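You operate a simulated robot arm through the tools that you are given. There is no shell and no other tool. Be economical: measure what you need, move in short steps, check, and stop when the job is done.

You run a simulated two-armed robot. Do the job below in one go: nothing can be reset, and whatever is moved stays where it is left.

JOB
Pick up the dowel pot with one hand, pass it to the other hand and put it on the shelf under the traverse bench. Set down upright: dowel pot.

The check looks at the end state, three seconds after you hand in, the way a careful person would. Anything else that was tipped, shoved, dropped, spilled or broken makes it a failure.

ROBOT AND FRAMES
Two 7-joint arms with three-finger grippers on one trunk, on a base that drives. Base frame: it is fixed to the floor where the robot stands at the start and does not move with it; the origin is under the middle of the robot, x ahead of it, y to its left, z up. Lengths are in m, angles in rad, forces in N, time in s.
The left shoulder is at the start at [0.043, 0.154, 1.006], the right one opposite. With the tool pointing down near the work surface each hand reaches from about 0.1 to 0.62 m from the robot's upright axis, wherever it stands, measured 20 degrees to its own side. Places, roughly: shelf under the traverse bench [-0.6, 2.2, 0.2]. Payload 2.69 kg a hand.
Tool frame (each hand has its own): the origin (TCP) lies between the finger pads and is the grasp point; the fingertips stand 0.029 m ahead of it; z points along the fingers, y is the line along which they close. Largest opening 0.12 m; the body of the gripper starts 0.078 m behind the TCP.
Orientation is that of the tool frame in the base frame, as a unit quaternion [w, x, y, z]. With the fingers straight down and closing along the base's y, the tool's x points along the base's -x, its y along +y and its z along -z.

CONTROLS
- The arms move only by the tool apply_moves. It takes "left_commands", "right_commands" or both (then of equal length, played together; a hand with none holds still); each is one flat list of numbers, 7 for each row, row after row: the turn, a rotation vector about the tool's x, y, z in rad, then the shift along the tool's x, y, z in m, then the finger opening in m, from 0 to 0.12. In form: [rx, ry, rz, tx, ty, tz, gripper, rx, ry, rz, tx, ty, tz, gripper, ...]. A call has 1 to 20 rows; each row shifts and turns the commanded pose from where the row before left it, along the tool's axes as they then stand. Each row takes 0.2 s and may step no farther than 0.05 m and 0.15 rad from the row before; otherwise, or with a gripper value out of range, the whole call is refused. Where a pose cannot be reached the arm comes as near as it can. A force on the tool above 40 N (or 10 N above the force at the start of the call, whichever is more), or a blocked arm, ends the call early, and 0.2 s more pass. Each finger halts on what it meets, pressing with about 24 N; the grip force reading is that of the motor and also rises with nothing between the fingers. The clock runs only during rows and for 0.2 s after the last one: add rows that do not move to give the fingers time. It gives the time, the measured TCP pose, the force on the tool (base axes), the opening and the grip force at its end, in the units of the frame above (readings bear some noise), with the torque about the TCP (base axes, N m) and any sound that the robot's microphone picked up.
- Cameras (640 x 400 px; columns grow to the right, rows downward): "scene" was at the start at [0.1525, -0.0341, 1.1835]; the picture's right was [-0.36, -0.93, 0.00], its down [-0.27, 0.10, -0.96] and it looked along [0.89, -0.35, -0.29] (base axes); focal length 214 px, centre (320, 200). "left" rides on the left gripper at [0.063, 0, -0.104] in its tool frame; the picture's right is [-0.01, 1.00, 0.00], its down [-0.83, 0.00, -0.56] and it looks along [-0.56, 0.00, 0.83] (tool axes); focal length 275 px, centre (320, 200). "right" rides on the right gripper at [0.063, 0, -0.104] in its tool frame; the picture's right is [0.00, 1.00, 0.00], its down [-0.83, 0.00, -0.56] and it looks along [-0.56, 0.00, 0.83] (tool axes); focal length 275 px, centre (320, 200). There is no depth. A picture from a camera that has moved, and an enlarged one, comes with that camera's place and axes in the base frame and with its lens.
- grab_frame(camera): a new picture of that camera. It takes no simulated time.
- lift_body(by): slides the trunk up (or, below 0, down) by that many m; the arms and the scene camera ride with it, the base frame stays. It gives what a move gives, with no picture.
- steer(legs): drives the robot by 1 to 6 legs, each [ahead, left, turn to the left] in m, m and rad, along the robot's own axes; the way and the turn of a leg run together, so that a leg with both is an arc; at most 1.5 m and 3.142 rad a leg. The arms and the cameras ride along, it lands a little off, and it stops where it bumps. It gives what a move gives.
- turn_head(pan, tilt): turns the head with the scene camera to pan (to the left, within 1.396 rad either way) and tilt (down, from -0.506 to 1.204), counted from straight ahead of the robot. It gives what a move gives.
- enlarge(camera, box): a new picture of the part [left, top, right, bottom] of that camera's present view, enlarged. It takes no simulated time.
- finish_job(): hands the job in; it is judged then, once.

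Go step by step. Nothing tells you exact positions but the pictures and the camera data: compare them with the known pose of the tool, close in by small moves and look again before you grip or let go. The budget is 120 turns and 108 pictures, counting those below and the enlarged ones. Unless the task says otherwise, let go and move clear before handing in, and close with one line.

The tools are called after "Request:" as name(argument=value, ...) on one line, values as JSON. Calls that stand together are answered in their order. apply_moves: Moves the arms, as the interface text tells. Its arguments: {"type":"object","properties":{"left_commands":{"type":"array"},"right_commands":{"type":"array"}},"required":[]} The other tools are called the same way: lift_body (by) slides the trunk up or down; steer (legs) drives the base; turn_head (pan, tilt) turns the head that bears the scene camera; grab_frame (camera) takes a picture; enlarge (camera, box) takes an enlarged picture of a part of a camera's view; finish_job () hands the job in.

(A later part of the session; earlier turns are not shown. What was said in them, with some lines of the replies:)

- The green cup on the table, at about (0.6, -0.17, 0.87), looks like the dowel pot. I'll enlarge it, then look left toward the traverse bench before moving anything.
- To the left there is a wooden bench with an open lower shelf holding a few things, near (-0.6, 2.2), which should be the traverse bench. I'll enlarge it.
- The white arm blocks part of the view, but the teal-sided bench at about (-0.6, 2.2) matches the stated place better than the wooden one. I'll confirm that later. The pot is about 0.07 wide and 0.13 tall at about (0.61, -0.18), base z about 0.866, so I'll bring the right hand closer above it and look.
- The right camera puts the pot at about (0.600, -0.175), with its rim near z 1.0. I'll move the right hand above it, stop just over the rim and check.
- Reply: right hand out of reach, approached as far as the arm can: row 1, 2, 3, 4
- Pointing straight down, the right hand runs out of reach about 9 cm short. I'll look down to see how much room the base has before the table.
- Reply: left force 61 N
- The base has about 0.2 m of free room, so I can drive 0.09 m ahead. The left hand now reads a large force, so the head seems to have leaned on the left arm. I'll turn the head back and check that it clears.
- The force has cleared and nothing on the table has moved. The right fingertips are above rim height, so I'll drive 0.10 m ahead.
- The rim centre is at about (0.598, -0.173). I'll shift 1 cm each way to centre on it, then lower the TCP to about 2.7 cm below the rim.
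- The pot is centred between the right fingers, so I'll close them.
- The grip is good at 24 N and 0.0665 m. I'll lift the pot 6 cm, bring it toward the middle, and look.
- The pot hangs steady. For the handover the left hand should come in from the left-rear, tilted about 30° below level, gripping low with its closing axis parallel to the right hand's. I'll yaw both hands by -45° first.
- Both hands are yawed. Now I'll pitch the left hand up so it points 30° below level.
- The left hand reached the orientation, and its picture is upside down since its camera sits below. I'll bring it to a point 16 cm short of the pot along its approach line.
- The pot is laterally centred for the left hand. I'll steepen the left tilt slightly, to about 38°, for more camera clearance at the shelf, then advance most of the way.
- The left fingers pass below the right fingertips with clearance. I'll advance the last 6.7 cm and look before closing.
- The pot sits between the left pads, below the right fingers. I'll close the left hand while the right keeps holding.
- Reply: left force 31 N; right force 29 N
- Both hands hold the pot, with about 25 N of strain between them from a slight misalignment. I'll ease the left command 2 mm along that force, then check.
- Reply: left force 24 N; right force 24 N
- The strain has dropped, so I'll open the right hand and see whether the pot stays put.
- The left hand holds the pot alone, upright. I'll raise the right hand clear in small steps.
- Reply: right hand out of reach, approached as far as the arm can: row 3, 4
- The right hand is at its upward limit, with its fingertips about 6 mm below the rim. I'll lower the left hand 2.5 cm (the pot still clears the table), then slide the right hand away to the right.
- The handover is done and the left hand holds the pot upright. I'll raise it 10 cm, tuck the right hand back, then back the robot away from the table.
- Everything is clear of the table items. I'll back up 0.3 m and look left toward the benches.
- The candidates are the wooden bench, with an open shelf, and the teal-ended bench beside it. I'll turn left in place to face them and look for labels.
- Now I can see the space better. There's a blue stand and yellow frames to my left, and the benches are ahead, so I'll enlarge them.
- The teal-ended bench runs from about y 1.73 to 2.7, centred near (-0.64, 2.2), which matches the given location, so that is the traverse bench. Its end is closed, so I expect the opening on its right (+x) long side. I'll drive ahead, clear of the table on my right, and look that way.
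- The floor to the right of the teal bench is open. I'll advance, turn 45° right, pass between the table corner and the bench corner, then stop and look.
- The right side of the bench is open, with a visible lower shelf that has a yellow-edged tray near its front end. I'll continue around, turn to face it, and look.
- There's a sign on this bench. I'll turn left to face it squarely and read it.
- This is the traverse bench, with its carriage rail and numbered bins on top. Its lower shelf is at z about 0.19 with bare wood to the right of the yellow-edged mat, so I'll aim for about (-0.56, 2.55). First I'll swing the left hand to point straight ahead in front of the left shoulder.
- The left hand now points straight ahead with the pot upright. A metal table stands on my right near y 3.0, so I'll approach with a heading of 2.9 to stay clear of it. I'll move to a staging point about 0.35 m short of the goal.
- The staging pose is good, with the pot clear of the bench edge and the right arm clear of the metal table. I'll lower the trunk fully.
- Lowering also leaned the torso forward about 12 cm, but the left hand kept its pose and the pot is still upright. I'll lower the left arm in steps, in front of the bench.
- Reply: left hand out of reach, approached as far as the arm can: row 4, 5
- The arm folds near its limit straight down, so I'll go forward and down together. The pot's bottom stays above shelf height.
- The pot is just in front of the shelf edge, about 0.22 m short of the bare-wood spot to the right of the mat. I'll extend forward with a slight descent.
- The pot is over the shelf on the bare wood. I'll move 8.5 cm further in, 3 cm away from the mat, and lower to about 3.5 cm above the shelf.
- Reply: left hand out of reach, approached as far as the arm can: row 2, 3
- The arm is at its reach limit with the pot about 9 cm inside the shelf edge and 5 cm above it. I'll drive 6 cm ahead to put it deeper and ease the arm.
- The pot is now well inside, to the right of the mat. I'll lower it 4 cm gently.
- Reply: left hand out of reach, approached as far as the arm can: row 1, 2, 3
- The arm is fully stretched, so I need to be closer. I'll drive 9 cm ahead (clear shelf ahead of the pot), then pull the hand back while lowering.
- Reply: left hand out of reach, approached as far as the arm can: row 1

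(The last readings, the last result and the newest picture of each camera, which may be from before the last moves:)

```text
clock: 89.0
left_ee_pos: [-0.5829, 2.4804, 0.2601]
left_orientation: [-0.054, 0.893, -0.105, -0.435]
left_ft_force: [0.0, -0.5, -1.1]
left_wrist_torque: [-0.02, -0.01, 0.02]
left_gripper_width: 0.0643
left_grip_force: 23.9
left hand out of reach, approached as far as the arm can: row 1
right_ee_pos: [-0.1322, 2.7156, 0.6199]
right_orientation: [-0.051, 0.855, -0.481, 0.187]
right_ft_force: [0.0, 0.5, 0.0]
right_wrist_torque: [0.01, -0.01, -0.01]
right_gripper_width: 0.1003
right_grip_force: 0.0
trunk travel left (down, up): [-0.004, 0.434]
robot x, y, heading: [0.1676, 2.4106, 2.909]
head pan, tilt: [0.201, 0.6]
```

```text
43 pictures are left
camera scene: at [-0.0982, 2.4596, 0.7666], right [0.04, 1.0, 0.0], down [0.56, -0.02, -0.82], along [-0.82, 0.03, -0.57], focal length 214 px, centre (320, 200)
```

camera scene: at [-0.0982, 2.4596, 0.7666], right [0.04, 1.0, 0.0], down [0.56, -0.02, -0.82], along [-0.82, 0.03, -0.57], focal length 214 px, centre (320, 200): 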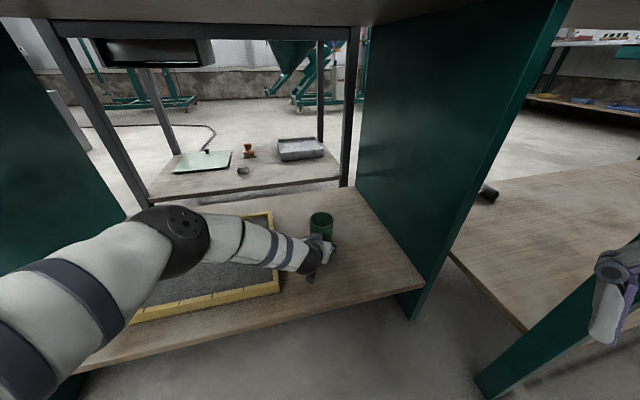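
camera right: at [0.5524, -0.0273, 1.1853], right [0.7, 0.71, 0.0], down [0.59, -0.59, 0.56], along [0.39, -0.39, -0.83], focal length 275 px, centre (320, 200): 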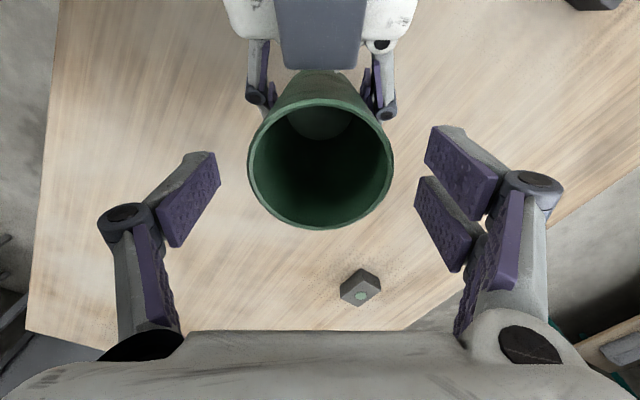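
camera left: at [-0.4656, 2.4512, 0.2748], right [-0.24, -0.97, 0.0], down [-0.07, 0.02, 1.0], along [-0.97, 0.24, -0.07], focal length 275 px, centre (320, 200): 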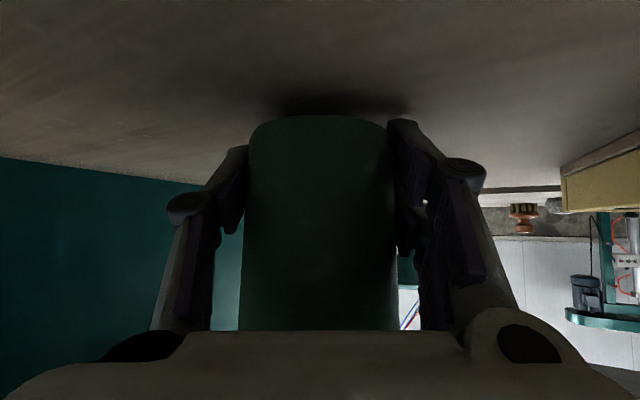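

A contact shadow is showing, with about 2 cm left. I'll lower in 4–5 mm steps and watch the force.

Request:
apply_moves(left_commands=[0, 0, 0, 0.0039, 0, 0.0031, 0.05, 0, 0, 0, 0.0039, 0, 0.0031, 0.05, 0, 0, 0, 0, 0, 0, 0.05])

Request:
grab_frame(camera="left")

```text
clock: 89.7
left_ee_pos: [-0.5883, 2.4817, 0.258]
left_orientation: [-0.052, 0.889, -0.105, -0.442]
left_ft_force: [1.3, 0.2, 14.4]
left_wrist_torque: [-0.48, 0.16, 0.07]
left_gripper_width: 0.0643
left_grip_force: 23.5
right_ee_pos: [-0.1315, 2.7151, 0.6222]
right_orientation: [-0.051, 0.855, -0.481, 0.186]
right_ft_force: [0.4, -0.1, -0.8]
right_wrist_torque: [0.0, -0.02, 0.02]
right_gripper_width: 0.0999
right_grip_force: 0.0
trunk travel left (down, up): [-0.004, 0.434]
robot x, y, heading: [0.1662, 2.4129, 2.904]
head pan, tilt: [0.201, 0.6]
stopped in row 3 (left hand): the force on the tool passed its limit at 42 N (the readings are from after the stop); the commanded pose is now the measured one
```

```text
42 pictures are left
camera left: at [-0.4698, 2.4524, 0.2713], right [-0.24, -0.97, 0.0], down [-0.06, 0.02, 1.0], along [-0.97, 0.24, -0.06], focal length 275 px, centre (320, 200)
```

left: 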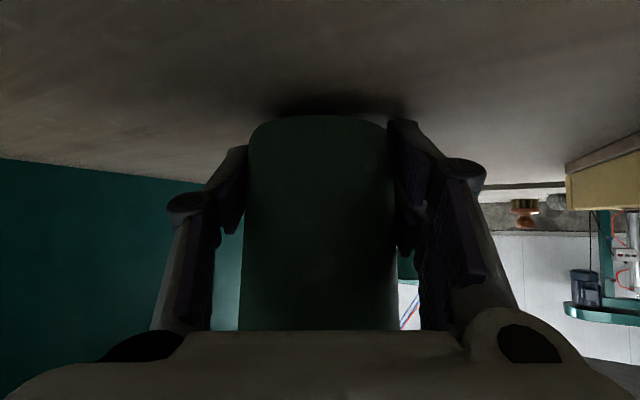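

Contact at TCP z 0.258, with 14 N upward on the hand. I'll check that this really is the pot bottom on the shelf and that it's upright.

Request:
enlarge(camera="left", box=[220, 60, 420, 200])

Request:
enlarge(camera="scene", box=[260, 190, 380, 290])

```text
2.86 times, centred on (320, 130) of left
camera zoom: at [-0.4698, 2.4524, 0.2713], right [-0.24, -0.97, 0.0], down [-0.06, 0.02, 1.0], along [-0.97, 0.24, -0.06], focal length 786 px, centre (320, 400)
```

zoom: 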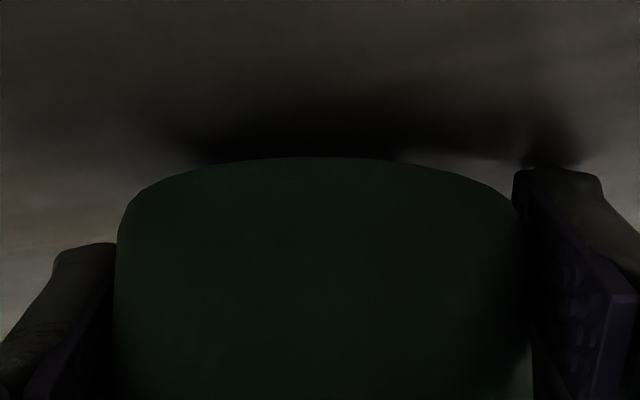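

```text
4.00 times, centred on (320, 240) of scene
camera zoom: at [-0.097, 2.4594, 0.767], right [0.04, 1.0, 0.0], down [0.56, -0.02, -0.83], along [-0.83, 0.03, -0.56], focal length 858 px, centre (320, 40)
```

zoom: 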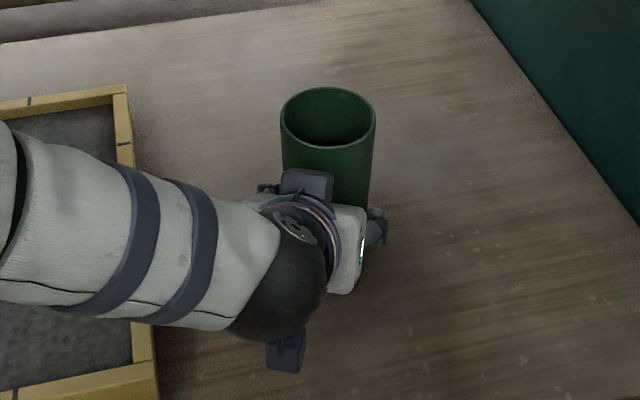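

The torque reading shows the contact is the left hand's lower fingertip, not the pot. The pot's bottom hangs about 1 cm above the wood because I gripped it so low. I'll relieve the press by 1 mm, then open the fingers only slightly so the pot slides down between the pads and lands flat.

Request:
apply_moves(left_commands=[0, 0, 0, -0.0008, 0, -0.0006, 0.05, 0, 0, 0, 0, 0, 0, 0.05])

```text
clock: 90.3
left_ee_pos: [-0.588, 2.4828, 0.2591]
left_orientation: [-0.053, 0.89, -0.105, -0.441]
left_ft_force: [-5.4, 4.1, 15.0]
left_wrist_torque: [-0.44, 0.5, -0.27]
left_gripper_width: 0.0644
left_grip_force: 23.7
right_ee_pos: [-0.1323, 2.7145, 0.6209]
right_orientation: [-0.051, 0.855, -0.481, 0.185]
right_ft_force: [0.0, -0.1, 0.0]
right_wrist_torque: [0.0, 0.02, 0.02]
right_gripper_width: 0.1
right_grip_force: 0.0
trunk travel left (down, up): [-0.004, 0.434]
robot x, y, heading: [0.167, 2.4177, 2.903]
head pan, tilt: [0.201, 0.6]
```

The lower fingertip is still pressing. I'll raise another 2–3 mm until the force is near zero.

Request:
apply_moves(left_commands=[0, 0, 0, -0.0012, 0, -0.0009, 0.05, 0, 0, 0, -0.0008, 0, -0.0006, 0.05, 0, 0, 0, 0, 0, 0, 0.05])

Request:
enlarge(camera="left", box=[220, 60, 420, 200])

```text
clock: 91.1
left_ee_pos: [-0.5863, 2.4819, 0.2588]
left_orientation: [-0.053, 0.891, -0.105, -0.439]
left_ft_force: [-2.4, 0.6, 8.0]
left_wrist_torque: [-0.25, 0.2, -0.07]
left_gripper_width: 0.0643
left_grip_force: 24.0
right_ee_pos: [-0.1319, 2.7142, 0.6222]
right_orientation: [-0.052, 0.855, -0.481, 0.186]
right_ft_force: [-1.0, -0.6, -0.4]
right_wrist_torque: [-0.02, 0.02, -0.01]
right_gripper_width: 0.0999
right_grip_force: 0.1
trunk travel left (down, up): [-0.004, 0.434]
robot x, y, heading: [0.1658, 2.4113, 2.901]
head pan, tilt: [0.201, 0.6]
```

```text
2.86 times, centred on (320, 130) of left
camera zoom: at [-0.4683, 2.4516, 0.2722], right [-0.24, -0.97, 0.0], down [-0.06, 0.02, 1.0], along [-0.97, 0.24, -0.06], focal length 786 px, centre (320, 400)
```

zoom: 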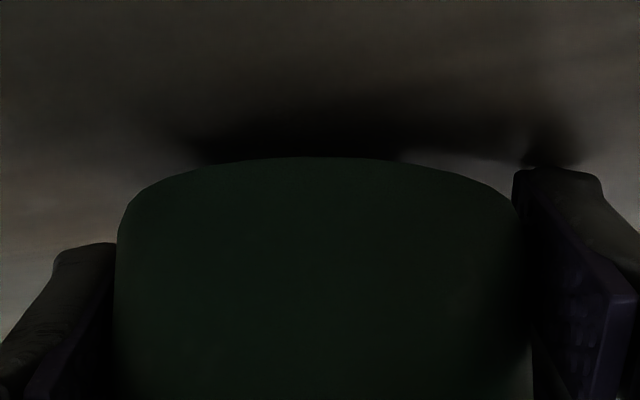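

The force is down to 8 N and the pot hangs upright about 1–1.5 cm above the shelf. I'll open slightly so it settles between the pads.

Request:
apply_moves(left_commands=[0, 0, 0, -0.0008, 0, -0.0006, 0.065, 0, 0, 0, 0, 0, 0, 0.0665, 0, 0, 0, 0, 0, 0, 0.068, 0, 0, 0, 0, 0, 0, 0.068])

Request:
grab_frame(camera="left")

Request:
enlarge(camera="scene", box=[260, 190, 380, 290])

```text
clock: 92.1
left_ee_pos: [-0.5869, 2.4812, 0.2591]
left_orientation: [-0.053, 0.891, -0.105, -0.439]
left_ft_force: [0.0, 0.0, 0.0]
left_wrist_torque: [0.02, -0.02, 0.03]
left_gripper_width: 0.0678
left_grip_force: 0.0
right_ee_pos: [-0.1315, 2.7143, 0.6209]
right_orientation: [-0.052, 0.855, -0.481, 0.187]
right_ft_force: [0.2, 0.4, -0.5]
right_wrist_torque: [0.04, -0.01, -0.02]
right_gripper_width: 0.1001
right_grip_force: 0.0
trunk travel left (down, up): [-0.004, 0.434]
robot x, y, heading: [0.1648, 2.413, 2.908]
head pan, tilt: [0.201, 0.6]
```

```text
38 pictures are left
camera left: at [-0.4689, 2.4518, 0.2732], right [-0.24, -0.97, 0.0], down [-0.06, 0.02, 1.0], along [-0.97, 0.24, -0.06], focal length 275 px, centre (320, 200)
```

left: 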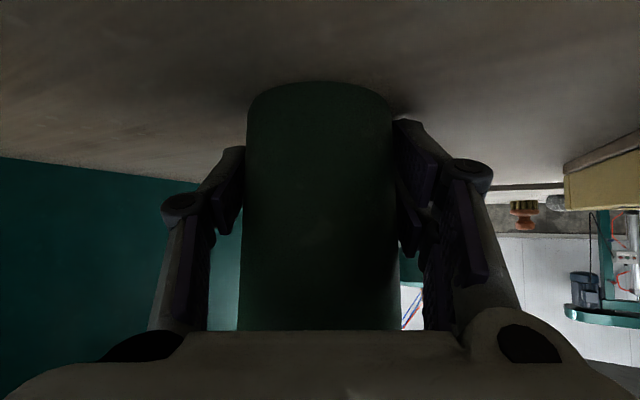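

```text
4.00 times, centred on (320, 240) of scene
camera zoom: at [-0.0979, 2.4595, 0.7667], right [0.04, 1.0, 0.0], down [0.56, -0.02, -0.83], along [-0.82, 0.03, -0.56], focal length 858 px, centre (320, 40)
```

zoom: 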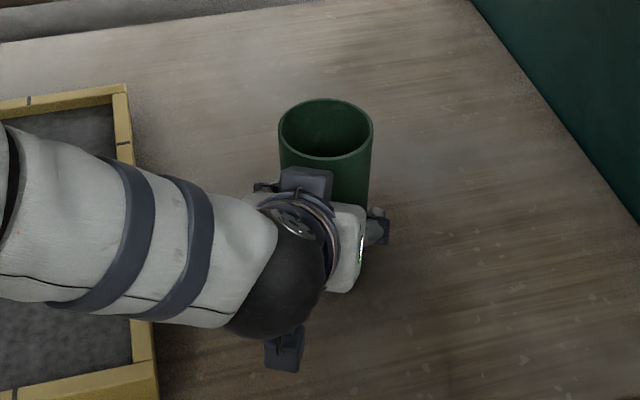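

The pot dropped the small gap and stands upright on the wood, with zero force on the hand. I'll open the fingers and check before backing out.

Request:
apply_moves(left_commands=[0, 0, 0, 0, 0, 0, 0.075, 0, 0, 0, 0, 0, 0, 0.085, 0, 0, 0, 0, 0, 0, 0.095, 0, 0, 0, 0, 0, 0, 0.1, 0, 0, 0, 0, 0, 0, 0.1])

Request:
grab_frame(camera="left")

```text
clock: 93.3
left_ee_pos: [-0.5864, 2.4801, 0.2592]
left_orientation: [-0.052, 0.891, -0.105, -0.44]
left_ft_force: [-0.4, -0.3, -0.1]
left_wrist_torque: [0.0, 0.01, 0.02]
left_gripper_width: 0.0998
left_grip_force: 0.0
right_ee_pos: [-0.1319, 2.7143, 0.6205]
right_orientation: [-0.051, 0.855, -0.481, 0.187]
right_ft_force: [-0.5, -0.4, 0.3]
right_wrist_torque: [0.0, 0.03, 0.01]
right_gripper_width: 0.1001
right_grip_force: 0.0
trunk travel left (down, up): [-0.004, 0.434]
robot x, y, heading: [0.1672, 2.4191, 2.903]
head pan, tilt: [0.201, 0.6]
```

```text
36 pictures are left
camera left: at [-0.4689, 2.452, 0.2734], right [-0.24, -0.97, 0.0], down [-0.06, 0.02, 1.0], along [-0.97, 0.24, -0.06], focal length 275 px, centre (320, 200)
```

left: 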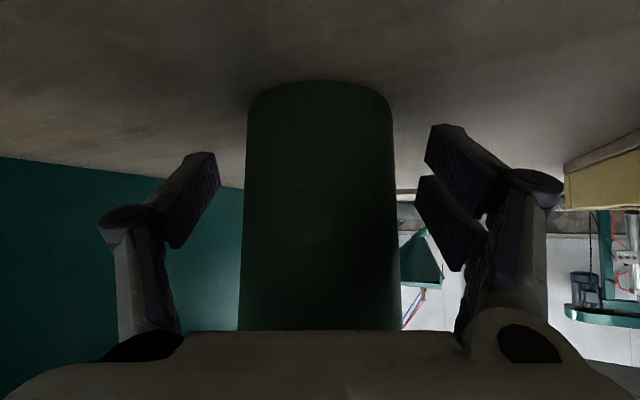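

Both fingers are free of the pot. I'll retreat along the tool axis.

Request:
apply_moves(left_commands=[0, 0, 0, 0, 0, -0.02, 0.1, 0, 0, 0, 0, 0, -0.025, 0.1, 0, 0, 0, 0, 0, -0.025, 0.1, 0, 0, 0, 0, 0, -0.025, 0.1, 0, 0, 0, 0, 0, -0.025, 0.1, 0, 0, 0, 0, 0, 0, 0.1])

Request:
grab_frame(camera="left")

Request:
grab_frame(camera="scene")

```text
clock: 94.7
left_ee_pos: [-0.4952, 2.4577, 0.3319]
left_orientation: [-0.053, 0.89, -0.105, -0.44]
left_ft_force: [-0.4, -0.1, 0.4]
left_wrist_torque: [-0.01, -0.01, -0.03]
left_gripper_width: 0.0998
left_grip_force: 0.1
right_ee_pos: [-0.1328, 2.7153, 0.6206]
right_orientation: [-0.052, 0.855, -0.481, 0.187]
right_ft_force: [-0.1, -0.7, -0.2]
right_wrist_torque: [0.0, 0.01, -0.01]
right_gripper_width: 0.1
right_grip_force: 0.0
trunk travel left (down, up): [-0.004, 0.434]
robot x, y, heading: [0.168, 2.4139, 2.903]
head pan, tilt: [0.201, 0.6]
```

```text
35 pictures are left
camera left: at [-0.3765, 2.4287, 0.3462], right [-0.24, -0.97, 0.0], down [-0.06, 0.02, 1.0], along [-0.97, 0.24, -0.06], focal length 275 px, centre (320, 200)
```

left: 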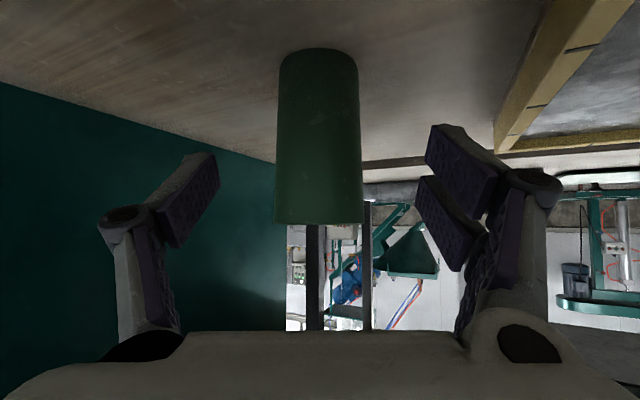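

```text
34 pictures are left
camera scene: at [-0.0979, 2.4595, 0.7667], right [0.04, 1.0, 0.0], down [0.56, -0.02, -0.83], along [-0.82, 0.03, -0.56], focal length 214 px, centre (320, 200)
```

scene: 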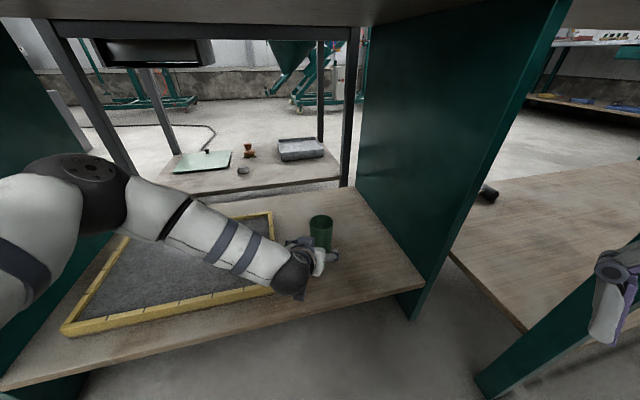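

The pot stands upright and alone on the shelf, with the hand clear of it. I'll back the robot straight out so the arm leaves the bench, then take a final look.

Request:
steer(legs=[[-0.3, 0, 0]])

Request:
grab_frame(camera="scene")

Request:
grab_frame(camera="left")

```text
clock: 96.7
left_ee_pos: [-0.2057, 2.3879, 0.3321]
left_orientation: [-0.052, 0.89, -0.105, -0.44]
left_ft_force: [-0.5, 0.3, 0.2]
left_wrist_torque: [0.01, 0.01, 0.0]
left_gripper_width: 0.0999
left_grip_force: 0.1
right_ee_pos: [0.1566, 2.6438, 0.6207]
right_orientation: [-0.051, 0.855, -0.481, 0.186]
right_ft_force: [0.0, -0.9, -0.3]
right_wrist_torque: [0.01, 0.01, 0.0]
right_gripper_width: 0.1001
right_grip_force: 0.0
trunk travel left (down, up): [-0.004, 0.434]
robot x, y, heading: [0.4577, 2.3449, 2.907]
head pan, tilt: [0.201, 0.6]
```

```text
33 pictures are left
camera scene: at [0.1922, 2.3891, 0.7667], right [0.04, 1.0, 0.0], down [0.56, -0.02, -0.83], along [-0.82, 0.03, -0.56], focal length 214 px, centre (320, 200)
```

scene: 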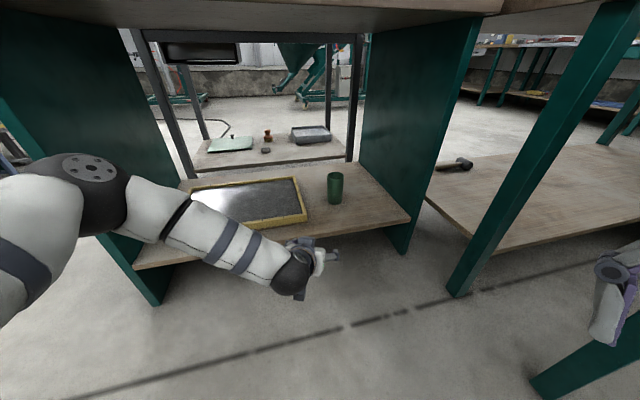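

```text
32 pictures are left
camera left: at [-0.0866, 2.358, 0.3458], right [-0.24, -0.97, 0.0], down [-0.06, 0.02, 1.0], along [-0.97, 0.23, -0.06], focal length 275 px, centre (320, 200)
```

left: 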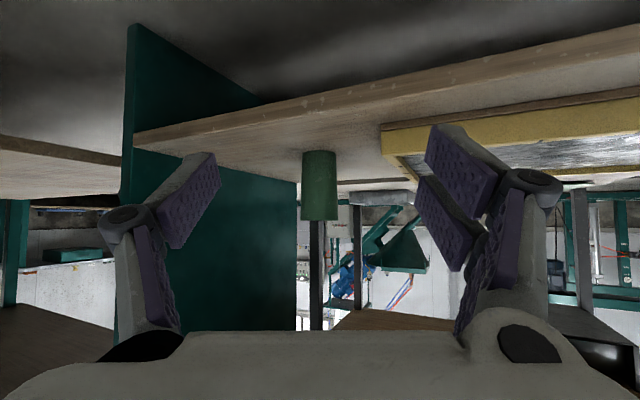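

The pot stands upright on the bare part of the shelf, both hands are empty and clear, and I see nothing else disturbed. I'm handing in.

Request:
finish_job()

```text
The job is handed in.
```

I picked up the dowel pot with the right hand and passed it to the left, and it now stands upright on the shelf under the traverse bench. It dropped about a centimetre as I let go but landed upright, and I saw nothing else disturbed.
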